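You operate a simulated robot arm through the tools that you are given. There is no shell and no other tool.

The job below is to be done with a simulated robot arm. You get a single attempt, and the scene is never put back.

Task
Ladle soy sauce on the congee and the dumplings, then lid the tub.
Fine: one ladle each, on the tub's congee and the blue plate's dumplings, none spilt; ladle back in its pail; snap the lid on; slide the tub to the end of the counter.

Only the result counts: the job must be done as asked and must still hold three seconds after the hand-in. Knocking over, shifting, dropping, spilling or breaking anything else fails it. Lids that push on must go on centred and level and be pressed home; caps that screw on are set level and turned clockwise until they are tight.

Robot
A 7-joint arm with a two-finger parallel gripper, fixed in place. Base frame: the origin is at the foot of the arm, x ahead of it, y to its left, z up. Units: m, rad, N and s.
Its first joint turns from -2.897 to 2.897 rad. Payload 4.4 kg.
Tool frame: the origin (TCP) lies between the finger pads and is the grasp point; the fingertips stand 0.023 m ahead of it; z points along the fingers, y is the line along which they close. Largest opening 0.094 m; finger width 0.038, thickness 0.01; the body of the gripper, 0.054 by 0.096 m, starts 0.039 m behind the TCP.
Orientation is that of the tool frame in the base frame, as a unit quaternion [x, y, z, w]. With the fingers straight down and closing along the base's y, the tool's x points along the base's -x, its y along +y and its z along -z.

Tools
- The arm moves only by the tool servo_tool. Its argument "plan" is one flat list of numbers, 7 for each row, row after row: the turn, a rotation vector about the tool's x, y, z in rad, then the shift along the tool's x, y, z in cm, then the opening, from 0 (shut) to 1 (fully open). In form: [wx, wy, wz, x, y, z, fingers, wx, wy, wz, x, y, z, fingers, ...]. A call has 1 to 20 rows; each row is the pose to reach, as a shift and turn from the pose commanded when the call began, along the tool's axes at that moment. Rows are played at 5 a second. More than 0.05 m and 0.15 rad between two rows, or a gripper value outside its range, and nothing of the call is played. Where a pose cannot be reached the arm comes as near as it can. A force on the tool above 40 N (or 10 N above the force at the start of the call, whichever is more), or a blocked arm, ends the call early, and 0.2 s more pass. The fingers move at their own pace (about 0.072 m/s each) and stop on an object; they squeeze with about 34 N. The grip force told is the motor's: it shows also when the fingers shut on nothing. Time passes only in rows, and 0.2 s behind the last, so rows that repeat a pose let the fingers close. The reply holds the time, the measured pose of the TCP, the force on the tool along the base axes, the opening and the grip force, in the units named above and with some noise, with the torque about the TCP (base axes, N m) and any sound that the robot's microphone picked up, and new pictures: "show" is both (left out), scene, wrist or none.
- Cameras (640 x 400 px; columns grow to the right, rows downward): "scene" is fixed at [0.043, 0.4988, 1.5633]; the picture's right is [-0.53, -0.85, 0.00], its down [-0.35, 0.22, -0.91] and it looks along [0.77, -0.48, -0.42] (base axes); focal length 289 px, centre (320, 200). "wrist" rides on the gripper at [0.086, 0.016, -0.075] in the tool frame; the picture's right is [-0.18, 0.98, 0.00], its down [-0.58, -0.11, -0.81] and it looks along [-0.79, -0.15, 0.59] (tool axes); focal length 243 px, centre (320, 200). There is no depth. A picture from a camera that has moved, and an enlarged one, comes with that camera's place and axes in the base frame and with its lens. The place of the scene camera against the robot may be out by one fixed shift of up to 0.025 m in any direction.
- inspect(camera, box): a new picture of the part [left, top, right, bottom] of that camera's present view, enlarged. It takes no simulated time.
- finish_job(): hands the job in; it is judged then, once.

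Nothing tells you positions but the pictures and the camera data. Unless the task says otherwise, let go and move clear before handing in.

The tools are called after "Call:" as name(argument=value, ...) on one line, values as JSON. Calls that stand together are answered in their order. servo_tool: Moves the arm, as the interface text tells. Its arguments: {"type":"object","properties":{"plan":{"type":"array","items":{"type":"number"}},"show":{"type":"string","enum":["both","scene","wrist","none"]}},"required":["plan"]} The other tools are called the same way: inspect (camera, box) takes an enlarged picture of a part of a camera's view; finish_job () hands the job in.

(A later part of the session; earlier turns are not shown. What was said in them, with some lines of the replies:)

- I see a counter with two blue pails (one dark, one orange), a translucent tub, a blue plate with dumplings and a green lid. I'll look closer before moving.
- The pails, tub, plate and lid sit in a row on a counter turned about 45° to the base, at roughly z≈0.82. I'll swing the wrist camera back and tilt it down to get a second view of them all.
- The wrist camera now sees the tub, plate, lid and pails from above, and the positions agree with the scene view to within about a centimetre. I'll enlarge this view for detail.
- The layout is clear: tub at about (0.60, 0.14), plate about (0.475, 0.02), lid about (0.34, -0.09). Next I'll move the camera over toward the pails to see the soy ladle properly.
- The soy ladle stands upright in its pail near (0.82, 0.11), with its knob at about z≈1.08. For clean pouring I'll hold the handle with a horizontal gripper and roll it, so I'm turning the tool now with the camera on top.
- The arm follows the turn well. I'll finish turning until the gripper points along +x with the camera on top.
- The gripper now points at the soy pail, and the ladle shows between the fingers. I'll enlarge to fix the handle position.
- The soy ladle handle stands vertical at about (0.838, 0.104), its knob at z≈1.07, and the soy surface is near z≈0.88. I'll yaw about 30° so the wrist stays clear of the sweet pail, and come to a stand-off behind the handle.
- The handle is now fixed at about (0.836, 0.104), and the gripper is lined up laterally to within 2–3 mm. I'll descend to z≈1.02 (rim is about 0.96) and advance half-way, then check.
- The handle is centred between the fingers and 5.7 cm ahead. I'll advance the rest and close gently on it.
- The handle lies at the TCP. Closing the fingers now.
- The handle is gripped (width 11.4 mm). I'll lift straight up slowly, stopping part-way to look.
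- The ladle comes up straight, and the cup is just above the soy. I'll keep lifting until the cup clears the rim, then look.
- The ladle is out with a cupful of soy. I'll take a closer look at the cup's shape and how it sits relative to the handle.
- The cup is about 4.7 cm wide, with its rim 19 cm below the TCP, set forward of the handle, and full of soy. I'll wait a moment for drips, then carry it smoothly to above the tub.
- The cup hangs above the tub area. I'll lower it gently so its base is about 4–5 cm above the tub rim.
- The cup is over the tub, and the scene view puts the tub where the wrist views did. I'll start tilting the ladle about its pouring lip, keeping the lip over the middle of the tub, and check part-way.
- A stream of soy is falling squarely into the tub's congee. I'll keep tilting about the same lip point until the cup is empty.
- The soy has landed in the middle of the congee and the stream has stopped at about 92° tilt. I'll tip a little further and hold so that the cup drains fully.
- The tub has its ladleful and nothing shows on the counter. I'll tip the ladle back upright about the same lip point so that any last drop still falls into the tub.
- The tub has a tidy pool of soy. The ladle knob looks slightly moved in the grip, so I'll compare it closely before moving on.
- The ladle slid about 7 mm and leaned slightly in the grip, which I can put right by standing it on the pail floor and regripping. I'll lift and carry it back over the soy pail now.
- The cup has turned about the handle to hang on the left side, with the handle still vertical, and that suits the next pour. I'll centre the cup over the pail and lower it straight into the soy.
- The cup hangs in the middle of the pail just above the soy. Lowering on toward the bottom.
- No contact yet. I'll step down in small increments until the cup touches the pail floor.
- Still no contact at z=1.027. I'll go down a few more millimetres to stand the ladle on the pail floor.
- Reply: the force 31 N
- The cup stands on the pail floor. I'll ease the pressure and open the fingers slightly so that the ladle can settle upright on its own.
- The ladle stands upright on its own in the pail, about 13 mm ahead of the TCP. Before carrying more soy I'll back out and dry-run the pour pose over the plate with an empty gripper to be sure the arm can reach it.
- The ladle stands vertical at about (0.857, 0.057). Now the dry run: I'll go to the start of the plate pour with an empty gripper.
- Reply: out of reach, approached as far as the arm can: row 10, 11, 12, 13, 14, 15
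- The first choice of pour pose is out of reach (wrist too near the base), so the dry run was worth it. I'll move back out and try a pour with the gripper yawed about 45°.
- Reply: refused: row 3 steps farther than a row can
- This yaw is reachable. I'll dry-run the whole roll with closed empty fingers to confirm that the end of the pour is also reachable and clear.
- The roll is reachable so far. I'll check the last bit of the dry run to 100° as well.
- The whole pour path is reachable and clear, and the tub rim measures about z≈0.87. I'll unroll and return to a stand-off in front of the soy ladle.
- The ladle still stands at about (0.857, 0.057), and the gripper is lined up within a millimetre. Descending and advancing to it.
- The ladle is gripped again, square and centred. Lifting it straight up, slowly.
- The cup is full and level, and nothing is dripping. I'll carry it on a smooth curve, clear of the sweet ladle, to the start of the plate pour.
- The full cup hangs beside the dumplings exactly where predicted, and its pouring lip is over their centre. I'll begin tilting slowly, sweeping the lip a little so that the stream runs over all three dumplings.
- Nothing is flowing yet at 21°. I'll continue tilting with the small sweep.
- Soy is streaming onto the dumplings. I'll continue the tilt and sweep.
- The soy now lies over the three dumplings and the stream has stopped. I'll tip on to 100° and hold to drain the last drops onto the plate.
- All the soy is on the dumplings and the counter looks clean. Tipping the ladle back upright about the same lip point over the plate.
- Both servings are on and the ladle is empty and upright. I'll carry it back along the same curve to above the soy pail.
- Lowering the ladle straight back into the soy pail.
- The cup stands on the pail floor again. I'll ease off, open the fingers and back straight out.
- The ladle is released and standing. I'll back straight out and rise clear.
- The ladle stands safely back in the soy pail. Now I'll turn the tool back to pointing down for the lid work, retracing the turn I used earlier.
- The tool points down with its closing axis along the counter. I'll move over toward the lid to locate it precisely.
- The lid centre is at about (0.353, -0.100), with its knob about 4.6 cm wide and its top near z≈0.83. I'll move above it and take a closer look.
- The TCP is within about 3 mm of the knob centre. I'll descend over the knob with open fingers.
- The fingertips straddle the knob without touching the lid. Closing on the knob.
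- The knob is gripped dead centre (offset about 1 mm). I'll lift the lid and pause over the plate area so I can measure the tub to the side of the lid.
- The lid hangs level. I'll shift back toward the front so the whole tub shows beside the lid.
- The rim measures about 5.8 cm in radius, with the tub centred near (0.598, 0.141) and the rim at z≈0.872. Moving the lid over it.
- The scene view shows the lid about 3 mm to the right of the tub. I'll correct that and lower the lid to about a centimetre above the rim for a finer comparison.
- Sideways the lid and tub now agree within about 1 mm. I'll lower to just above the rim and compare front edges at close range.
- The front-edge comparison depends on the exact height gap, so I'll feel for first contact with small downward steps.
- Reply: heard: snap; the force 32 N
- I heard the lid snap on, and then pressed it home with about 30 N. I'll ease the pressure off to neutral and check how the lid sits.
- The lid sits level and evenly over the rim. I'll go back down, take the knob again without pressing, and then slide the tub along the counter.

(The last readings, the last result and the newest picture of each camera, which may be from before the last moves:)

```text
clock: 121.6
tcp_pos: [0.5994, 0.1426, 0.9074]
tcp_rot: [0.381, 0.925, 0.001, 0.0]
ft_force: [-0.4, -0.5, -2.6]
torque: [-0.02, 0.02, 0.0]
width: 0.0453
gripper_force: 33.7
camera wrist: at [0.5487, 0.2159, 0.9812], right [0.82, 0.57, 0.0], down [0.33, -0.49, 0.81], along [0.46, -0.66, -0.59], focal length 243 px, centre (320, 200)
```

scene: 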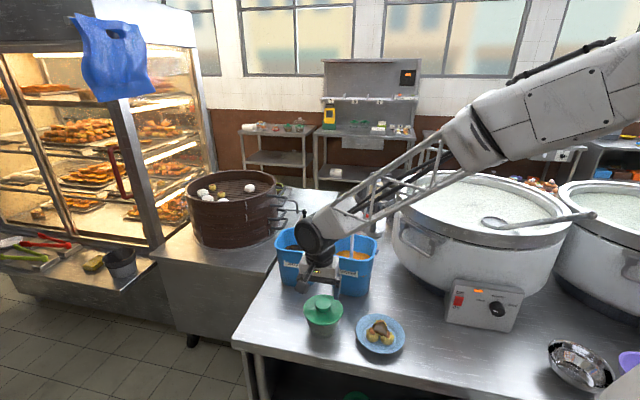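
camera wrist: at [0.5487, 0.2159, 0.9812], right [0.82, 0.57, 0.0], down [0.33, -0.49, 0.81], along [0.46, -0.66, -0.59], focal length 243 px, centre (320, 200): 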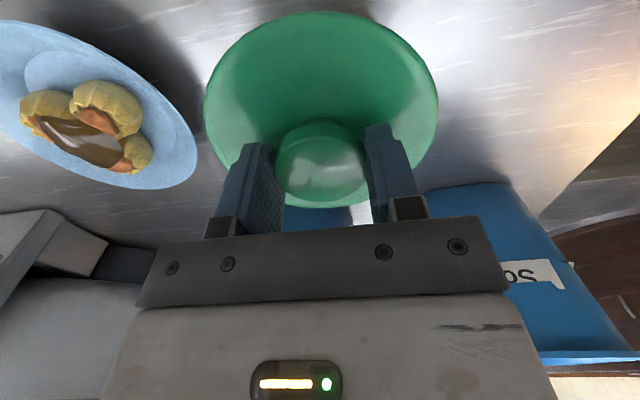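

The knob is held with almost no vertical load. I'll begin sliding the tub toward the left end of the counter, slowly.

Call:
servo_tool(plan=[0, 0, 0, 0, 0.5, 0.05, 0, 0, 0, 0, 0, 1.5, 0.05, 0, 0, 0, 0, 0, 3, 0.05, 0, 0, 0, 0, 0, 4.5, 0.05, 0, 0, 0, 0, 0, 6, 0.05, 0, 0, 0, 0, 0, 7.5, 0.05, 0, 0, 0, 0, 0, 9, 0.05, 0, 0, 0, 0, 0, 10, 0.05, 0, 0, 0, 0, 0, 10, 0.05, 0], show="both")

Call:
inspect(camera="scene", box=[220, 250, 380, 370])

```text
clock: 123.6
tcp_pos: [0.6712, 0.2156, 0.9057]
tcp_rot: [0.382, 0.924, 0.0, 0.0]
ft_force: [0.1, 0.5, -3.2]
torque: [0.0, 0.02, 0.0]
width: 0.0452
gripper_force: 33.6
camera wrist: at [0.6194, 0.2867, 0.9813], right [0.82, 0.57, 0.0], down [0.33, -0.49, 0.81], along [0.46, -0.66, -0.59], focal length 243 px, centre (320, 200)
```

scene: 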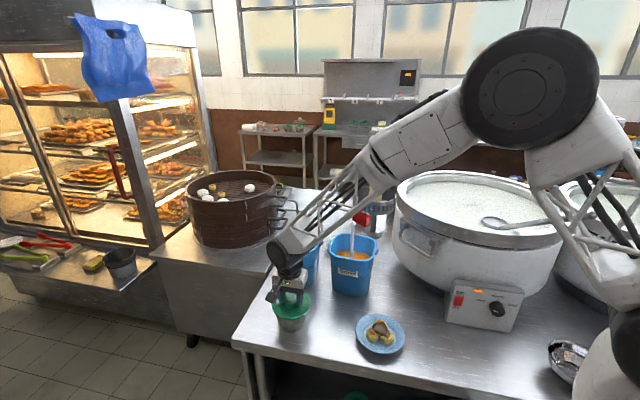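
wrist: 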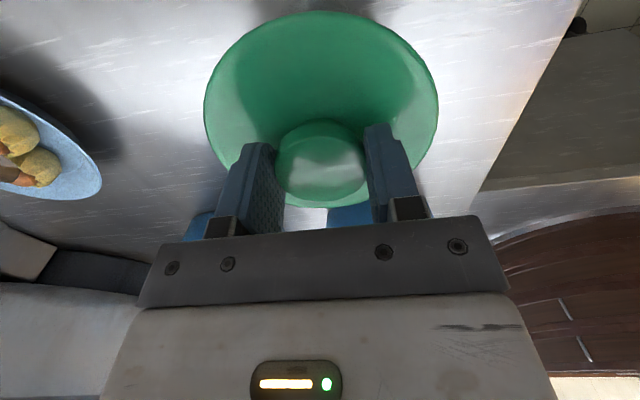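

```text
3.33 times, centred on (300, 310) of scene
camera zoom: at [0.043, 0.4988, 1.5633], right [-0.53, -0.85, 0.0], down [-0.35, 0.22, -0.91], along [0.77, -0.48, -0.42], focal length 962 px, centre (387, -167)
```

zoom: 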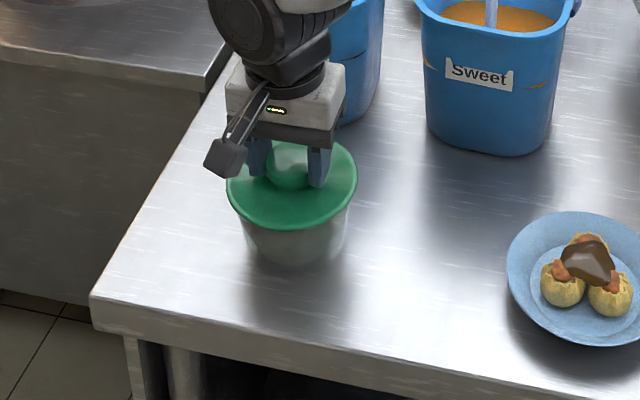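

The tub moves nicely, though the tool is carrying about 3 N, so I'll lower a hair first and then slide the rest of the way.

Call:
servo_tool(plan=[0, 0, 0, 0, 0, 0.1, 0], show="none")

```text
clock: 124.0
tcp_pos: [0.671, 0.2141, 0.9067]
tcp_rot: [0.382, 0.924, 0.002, 0.001]
ft_force: [-2.1, -2.6, 6.8]
torque: [0.02, 0.04, -0.01]
width: 0.0452
gripper_force: 34.0
```

Call:
servo_tool(plan=[0, 0, 0, 0, 0.4, -0.05, 0, 0, 0, 0, 0, 1.2, -0.05, 0, 0, 0, 0, 0, 2.4, -0.05, 0, 0, 0, 0, 0, 3.6, -0.05, 0, 0, 0, 0, 0, 4.8, -0.05, 0, 0, 0, 0, 0, 5.8, -0.05, 0, 0, 0, 0, 0, 6.3, -0.05, 0, 0, 0, 0, 0, 6.3, -0.05, 0], show="both")

Call:
inspect(camera="scene", box=[220, 250, 380, 370])

```text
clock: 125.8
tcp_pos: [0.715, 0.2604, 0.9056]
tcp_rot: [0.382, 0.924, 0.001, 0.0]
ft_force: [-0.3, 0.7, -2.5]
torque: [0.01, 0.02, 0.03]
width: 0.0451
gripper_force: 34.0
camera wrist: at [0.6642, 0.3315, 0.9813], right [0.82, 0.57, 0.0], down [0.33, -0.49, 0.81], along [0.46, -0.66, -0.59], focal length 243 px, centre (320, 200)
```

scene: 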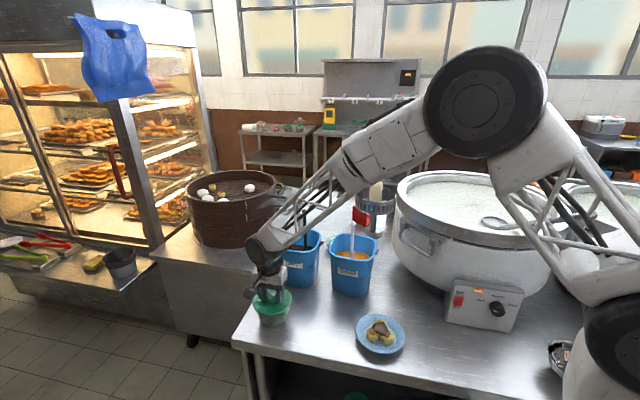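
wrist: 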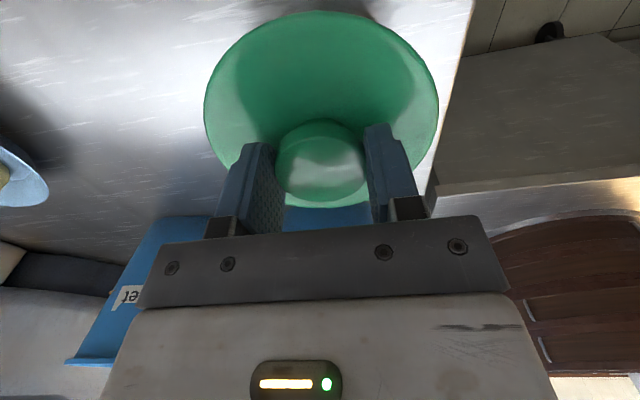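

```text
3.33 times, centred on (300, 310) of scene
camera zoom: at [0.043, 0.4988, 1.5633], right [-0.53, -0.85, 0.0], down [-0.35, 0.22, -0.91], along [0.77, -0.48, -0.42], focal length 962 px, centre (387, -167)
```

zoom: 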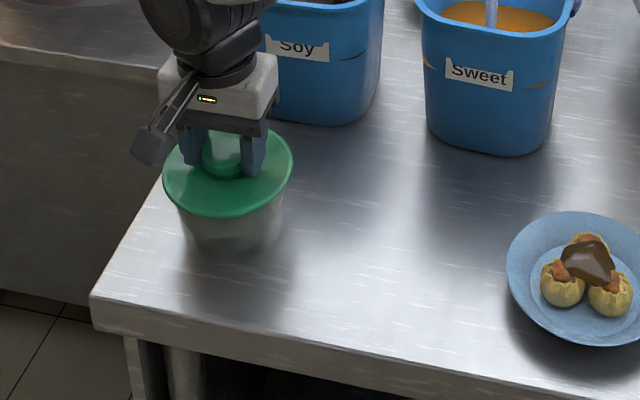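

The tub is about 5 cm from the left end. I'll slide it 2 cm further, then set it down fully.

Call:
servo_tool(plan=[0, 0, 0, 0, 0.5, 0.02, 0, 0, 0, 0, 0, 1.3, 0.02, 0, 0, 0, 0, 0, 2.0, 0.02, 0, 0, 0, 0, 0, 2.0, 0.06, 0, 0, 0, 0, 0, 2.0, 0.1, 0], show="both")

Call:
inspect(camera="scene", box=[225, 260, 325, 360])

```text
clock: 127.0
tcp_pos: [0.7299, 0.2734, 0.9056]
tcp_rot: [0.381, 0.924, 0.001, 0.001]
ft_force: [0.9, -2.0, 4.8]
torque: [-0.04, -0.04, 0.01]
width: 0.0453
gripper_force: 34.3
camera wrist: at [0.6781, 0.3453, 0.9809], right [0.82, 0.57, 0.0], down [0.33, -0.49, 0.81], along [0.46, -0.66, -0.59], focal length 243 px, centre (320, 200)
```

scene: 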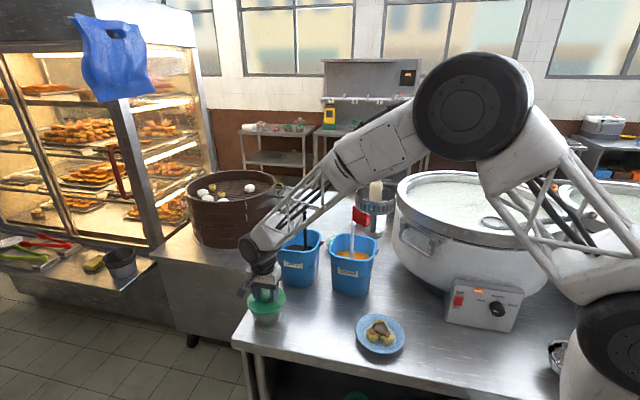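
wrist: 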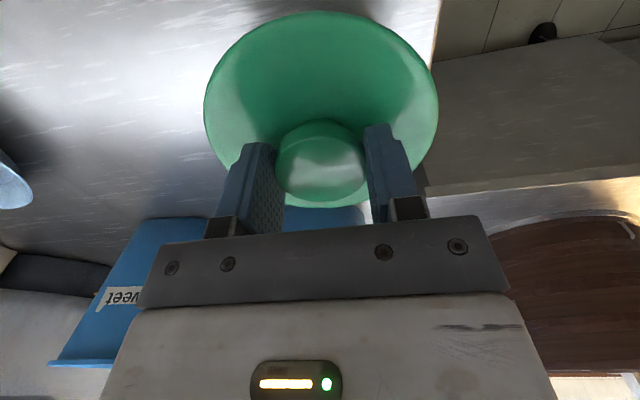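

```text
4.00 times, centred on (275, 310) of scene
camera zoom: at [0.043, 0.4988, 1.5633], right [-0.53, -0.85, 0.0], down [-0.35, 0.22, -0.91], along [0.77, -0.48, -0.42], focal length 1155 px, centre (500, -240)
```

zoom: 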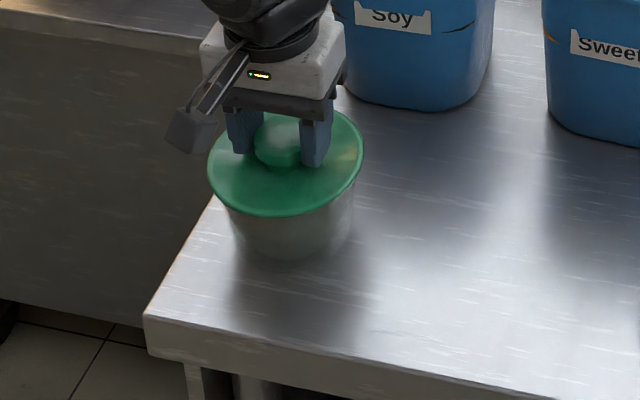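

The tub stands at the left end, safely on the counter. I'll release the knob and rise straight up.

Call:
servo_tool(plan=[0, 0, 0, 0, 0, -0.04, 0, 0, 0, 0, 0, 0, -0.04, 0.55, 0, 0, 0, 0, 0, -0.04, 0.75, 0, 0, 0, 0, 0, -0.04, 0.9, 0, 0, 0, 0, 0, -0.04, 0.9, 0, 0, 0, 0, 0, -2, 0.9, 0, 0, 0, 0, 0, -5, 0.9, 0, 0, 0, 0, 0, -9, 0.9, 0, 0, 0, 0, 0, -13, 0.9, 0, 0, 0, 3, 0, -16, 0.9, 0, 0, 0, 6, 0, -19, 0.9, 0, 0, 0, 6, 0, -19, 0.9], show="both")

Call:
inspect(camera="scene", box=[225, 260, 325, 360])

Call:
inspect(camera="wrist", box=[180, 0, 470, 180])

```text
clock: 129.6
tcp_pos: [0.6859, 0.3167, 1.096]
tcp_rot: [0.382, 0.924, 0.001, 0.0]
ft_force: [0.4, -0.1, -0.8]
torque: [0.0, -0.01, -0.04]
width: 0.0845
gripper_force: 0.0
camera wrist: at [0.6349, 0.3881, 1.1696], right [0.82, 0.57, 0.0], down [0.33, -0.49, 0.81], along [0.46, -0.66, -0.59], focal length 243 px, centre (320, 200)
```

scene: 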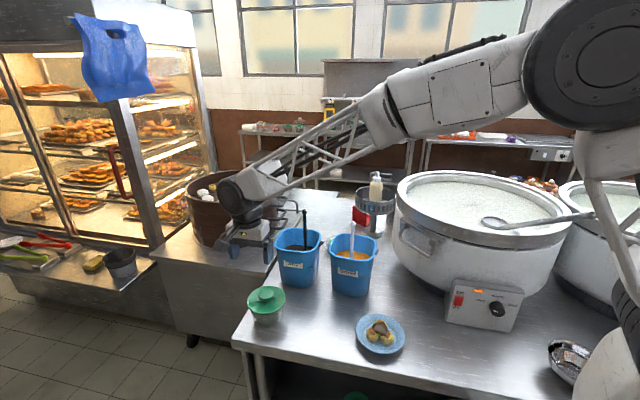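
wrist: 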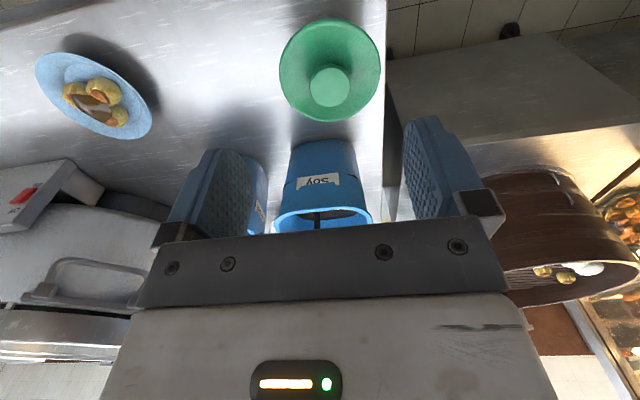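

```text
4.00 times, centred on (275, 310) of scene
camera zoom: at [0.043, 0.4988, 1.5633], right [-0.53, -0.85, 0.0], down [-0.35, 0.22, -0.91], along [0.77, -0.48, -0.42], focal length 1155 px, centre (500, -240)
```

zoom: 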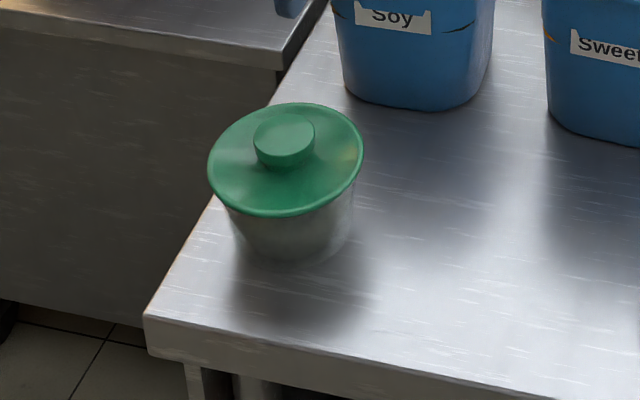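

```text
2.21 times, centred on (325, 90) of wrist
camera zoom: at [0.6349, 0.3881, 1.1696], right [0.82, 0.57, 0.0], down [0.33, -0.49, 0.81], along [0.46, -0.66, -0.59], focal length 535 px, centre (309, 443)
```

zoom: 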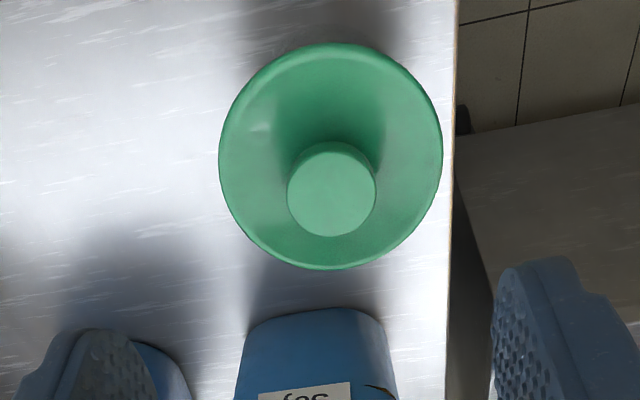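

The lidded tub stands at the counter's end. I'll inspect the rest of the scene for spills or disturbance before handing in.

Call:
inspect(camera="scene", box=[320, 280, 480, 380])

Call:
inspect(camera="scene", box=[260, 200, 400, 300])

Call:
inspect(camera="scene", box=[280, 270, 380, 340])

Call:
inspect(camera="scene", box=[240, 276, 296, 332])

```text
4.00 times, centred on (400, 330) of scene
camera zoom: at [0.043, 0.4988, 1.5633], right [-0.53, -0.85, 0.0], down [-0.35, 0.22, -0.91], along [0.77, -0.48, -0.42], focal length 1155 px, centre (0, -320)
```

zoom: 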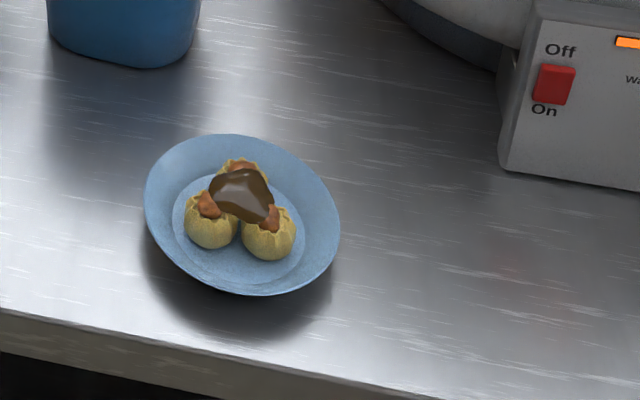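

```text
4.00 times, centred on (330, 250) of scene
camera zoom: at [0.043, 0.4988, 1.5633], right [-0.53, -0.85, 0.0], down [-0.35, 0.22, -0.91], along [0.77, -0.48, -0.42], focal length 1155 px, centre (280, 0)
```

zoom: 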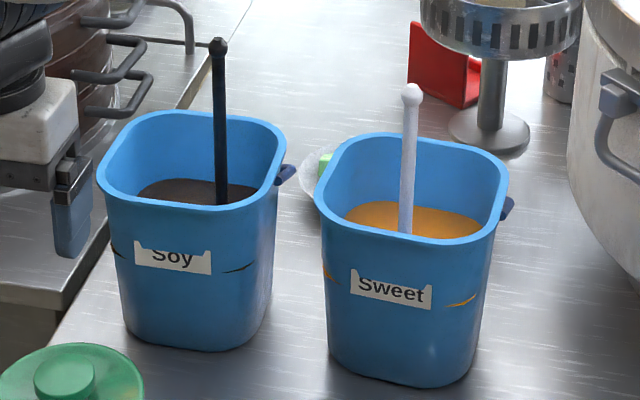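

```text
5.71 times, centred on (330, 305) of scene
camera zoom: at [0.043, 0.4988, 1.5633], right [-0.53, -0.85, 0.0], down [-0.35, 0.22, -0.91], along [0.77, -0.48, -0.42], focal length 1649 px, centre (263, -400)
```

zoom: 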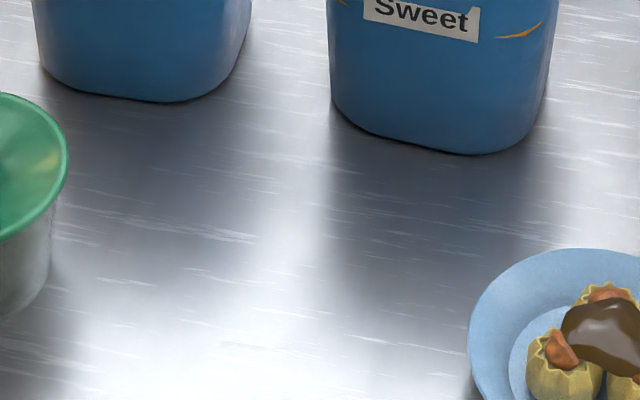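

```text
7.14 times, centred on (268, 304) of scene
camera zoom: at [0.043, 0.4988, 1.5633], right [-0.53, -0.85, 0.0], down [-0.35, 0.22, -0.91], along [0.77, -0.48, -0.42], focal length 2062 px, centre (691, -543)
```

zoom: 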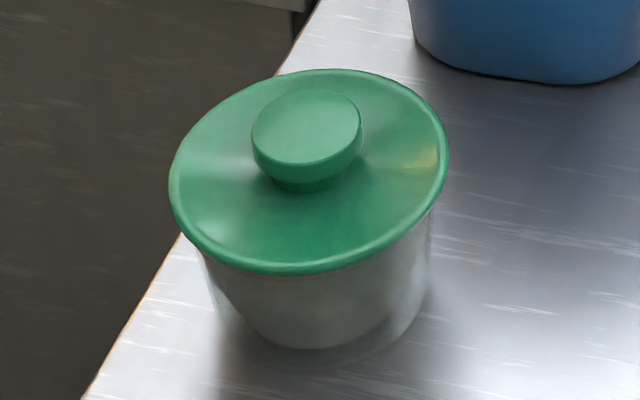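

Everything looks right: the lid is level and centred, the pails are unmoved, the ladle stands in the soy pail, and there are no spills. I'll raise the arm clear and hand in.

Call:
servo_tool(plan=[0, 0, 0, 1, 0, -4, 0.9, 0, 0, 0, 2, 0, -8, 0.9, 0, 0, 0, 3, 0, -12, 0.9, 0, 0, 0, 4, 0, -16, 0.9, 0, 0, 0, 4, 0, -16, 0.9, 0, 0, 0, 4, 0, -16, 0.9], show="scene")

```text
clock: 131.0
tcp_pos: [0.6573, 0.3417, 1.2557]
tcp_rot: [0.382, 0.924, 0.001, 0.0]
ft_force: [0.0, -0.3, 0.1]
torque: [0.02, 0.01, -0.01]
width: 0.0845
gripper_force: 0.1
```

scene: 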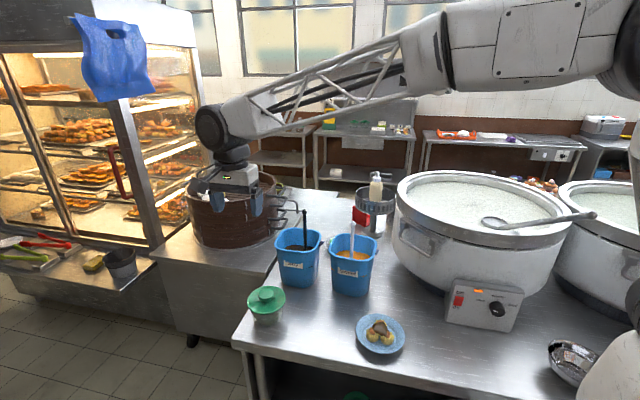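

The arm is clear and the scene is at rest: soy is on the congee and the dumplings, the ladle is in its pail, and the lidded tub stands at the counter's end. Handing in.

Call:
finish_job()

```text
The job is handed in.
```

The job is handed in, and as far as the cameras show it was done as asked; I haven't been told the verdict.

- **Soy:** One ladleful went on the tub's congee and one over the three dumplings on the blue plate. I saw no spill on the counter.
- **Ladle:** It is standing upright back in the soy pail, and neither pail has moved.
- **Lid:** It went on with an audible snap, and I then pressed it down with about 30 N. It looks level and centred to within about 1 mm side to side. I couldn't measure centring front to back as closely.
- **Tub:** It is at the left end of the counter, with its base roughly 3 cm from the edge. I took "the end" to mean that side, because it was the nearest end with a clear path. I moved the tub by its lid knob, so it may have lifted a millimetre or so at times during the slide.

The arm has let go and is raised clear of everything.
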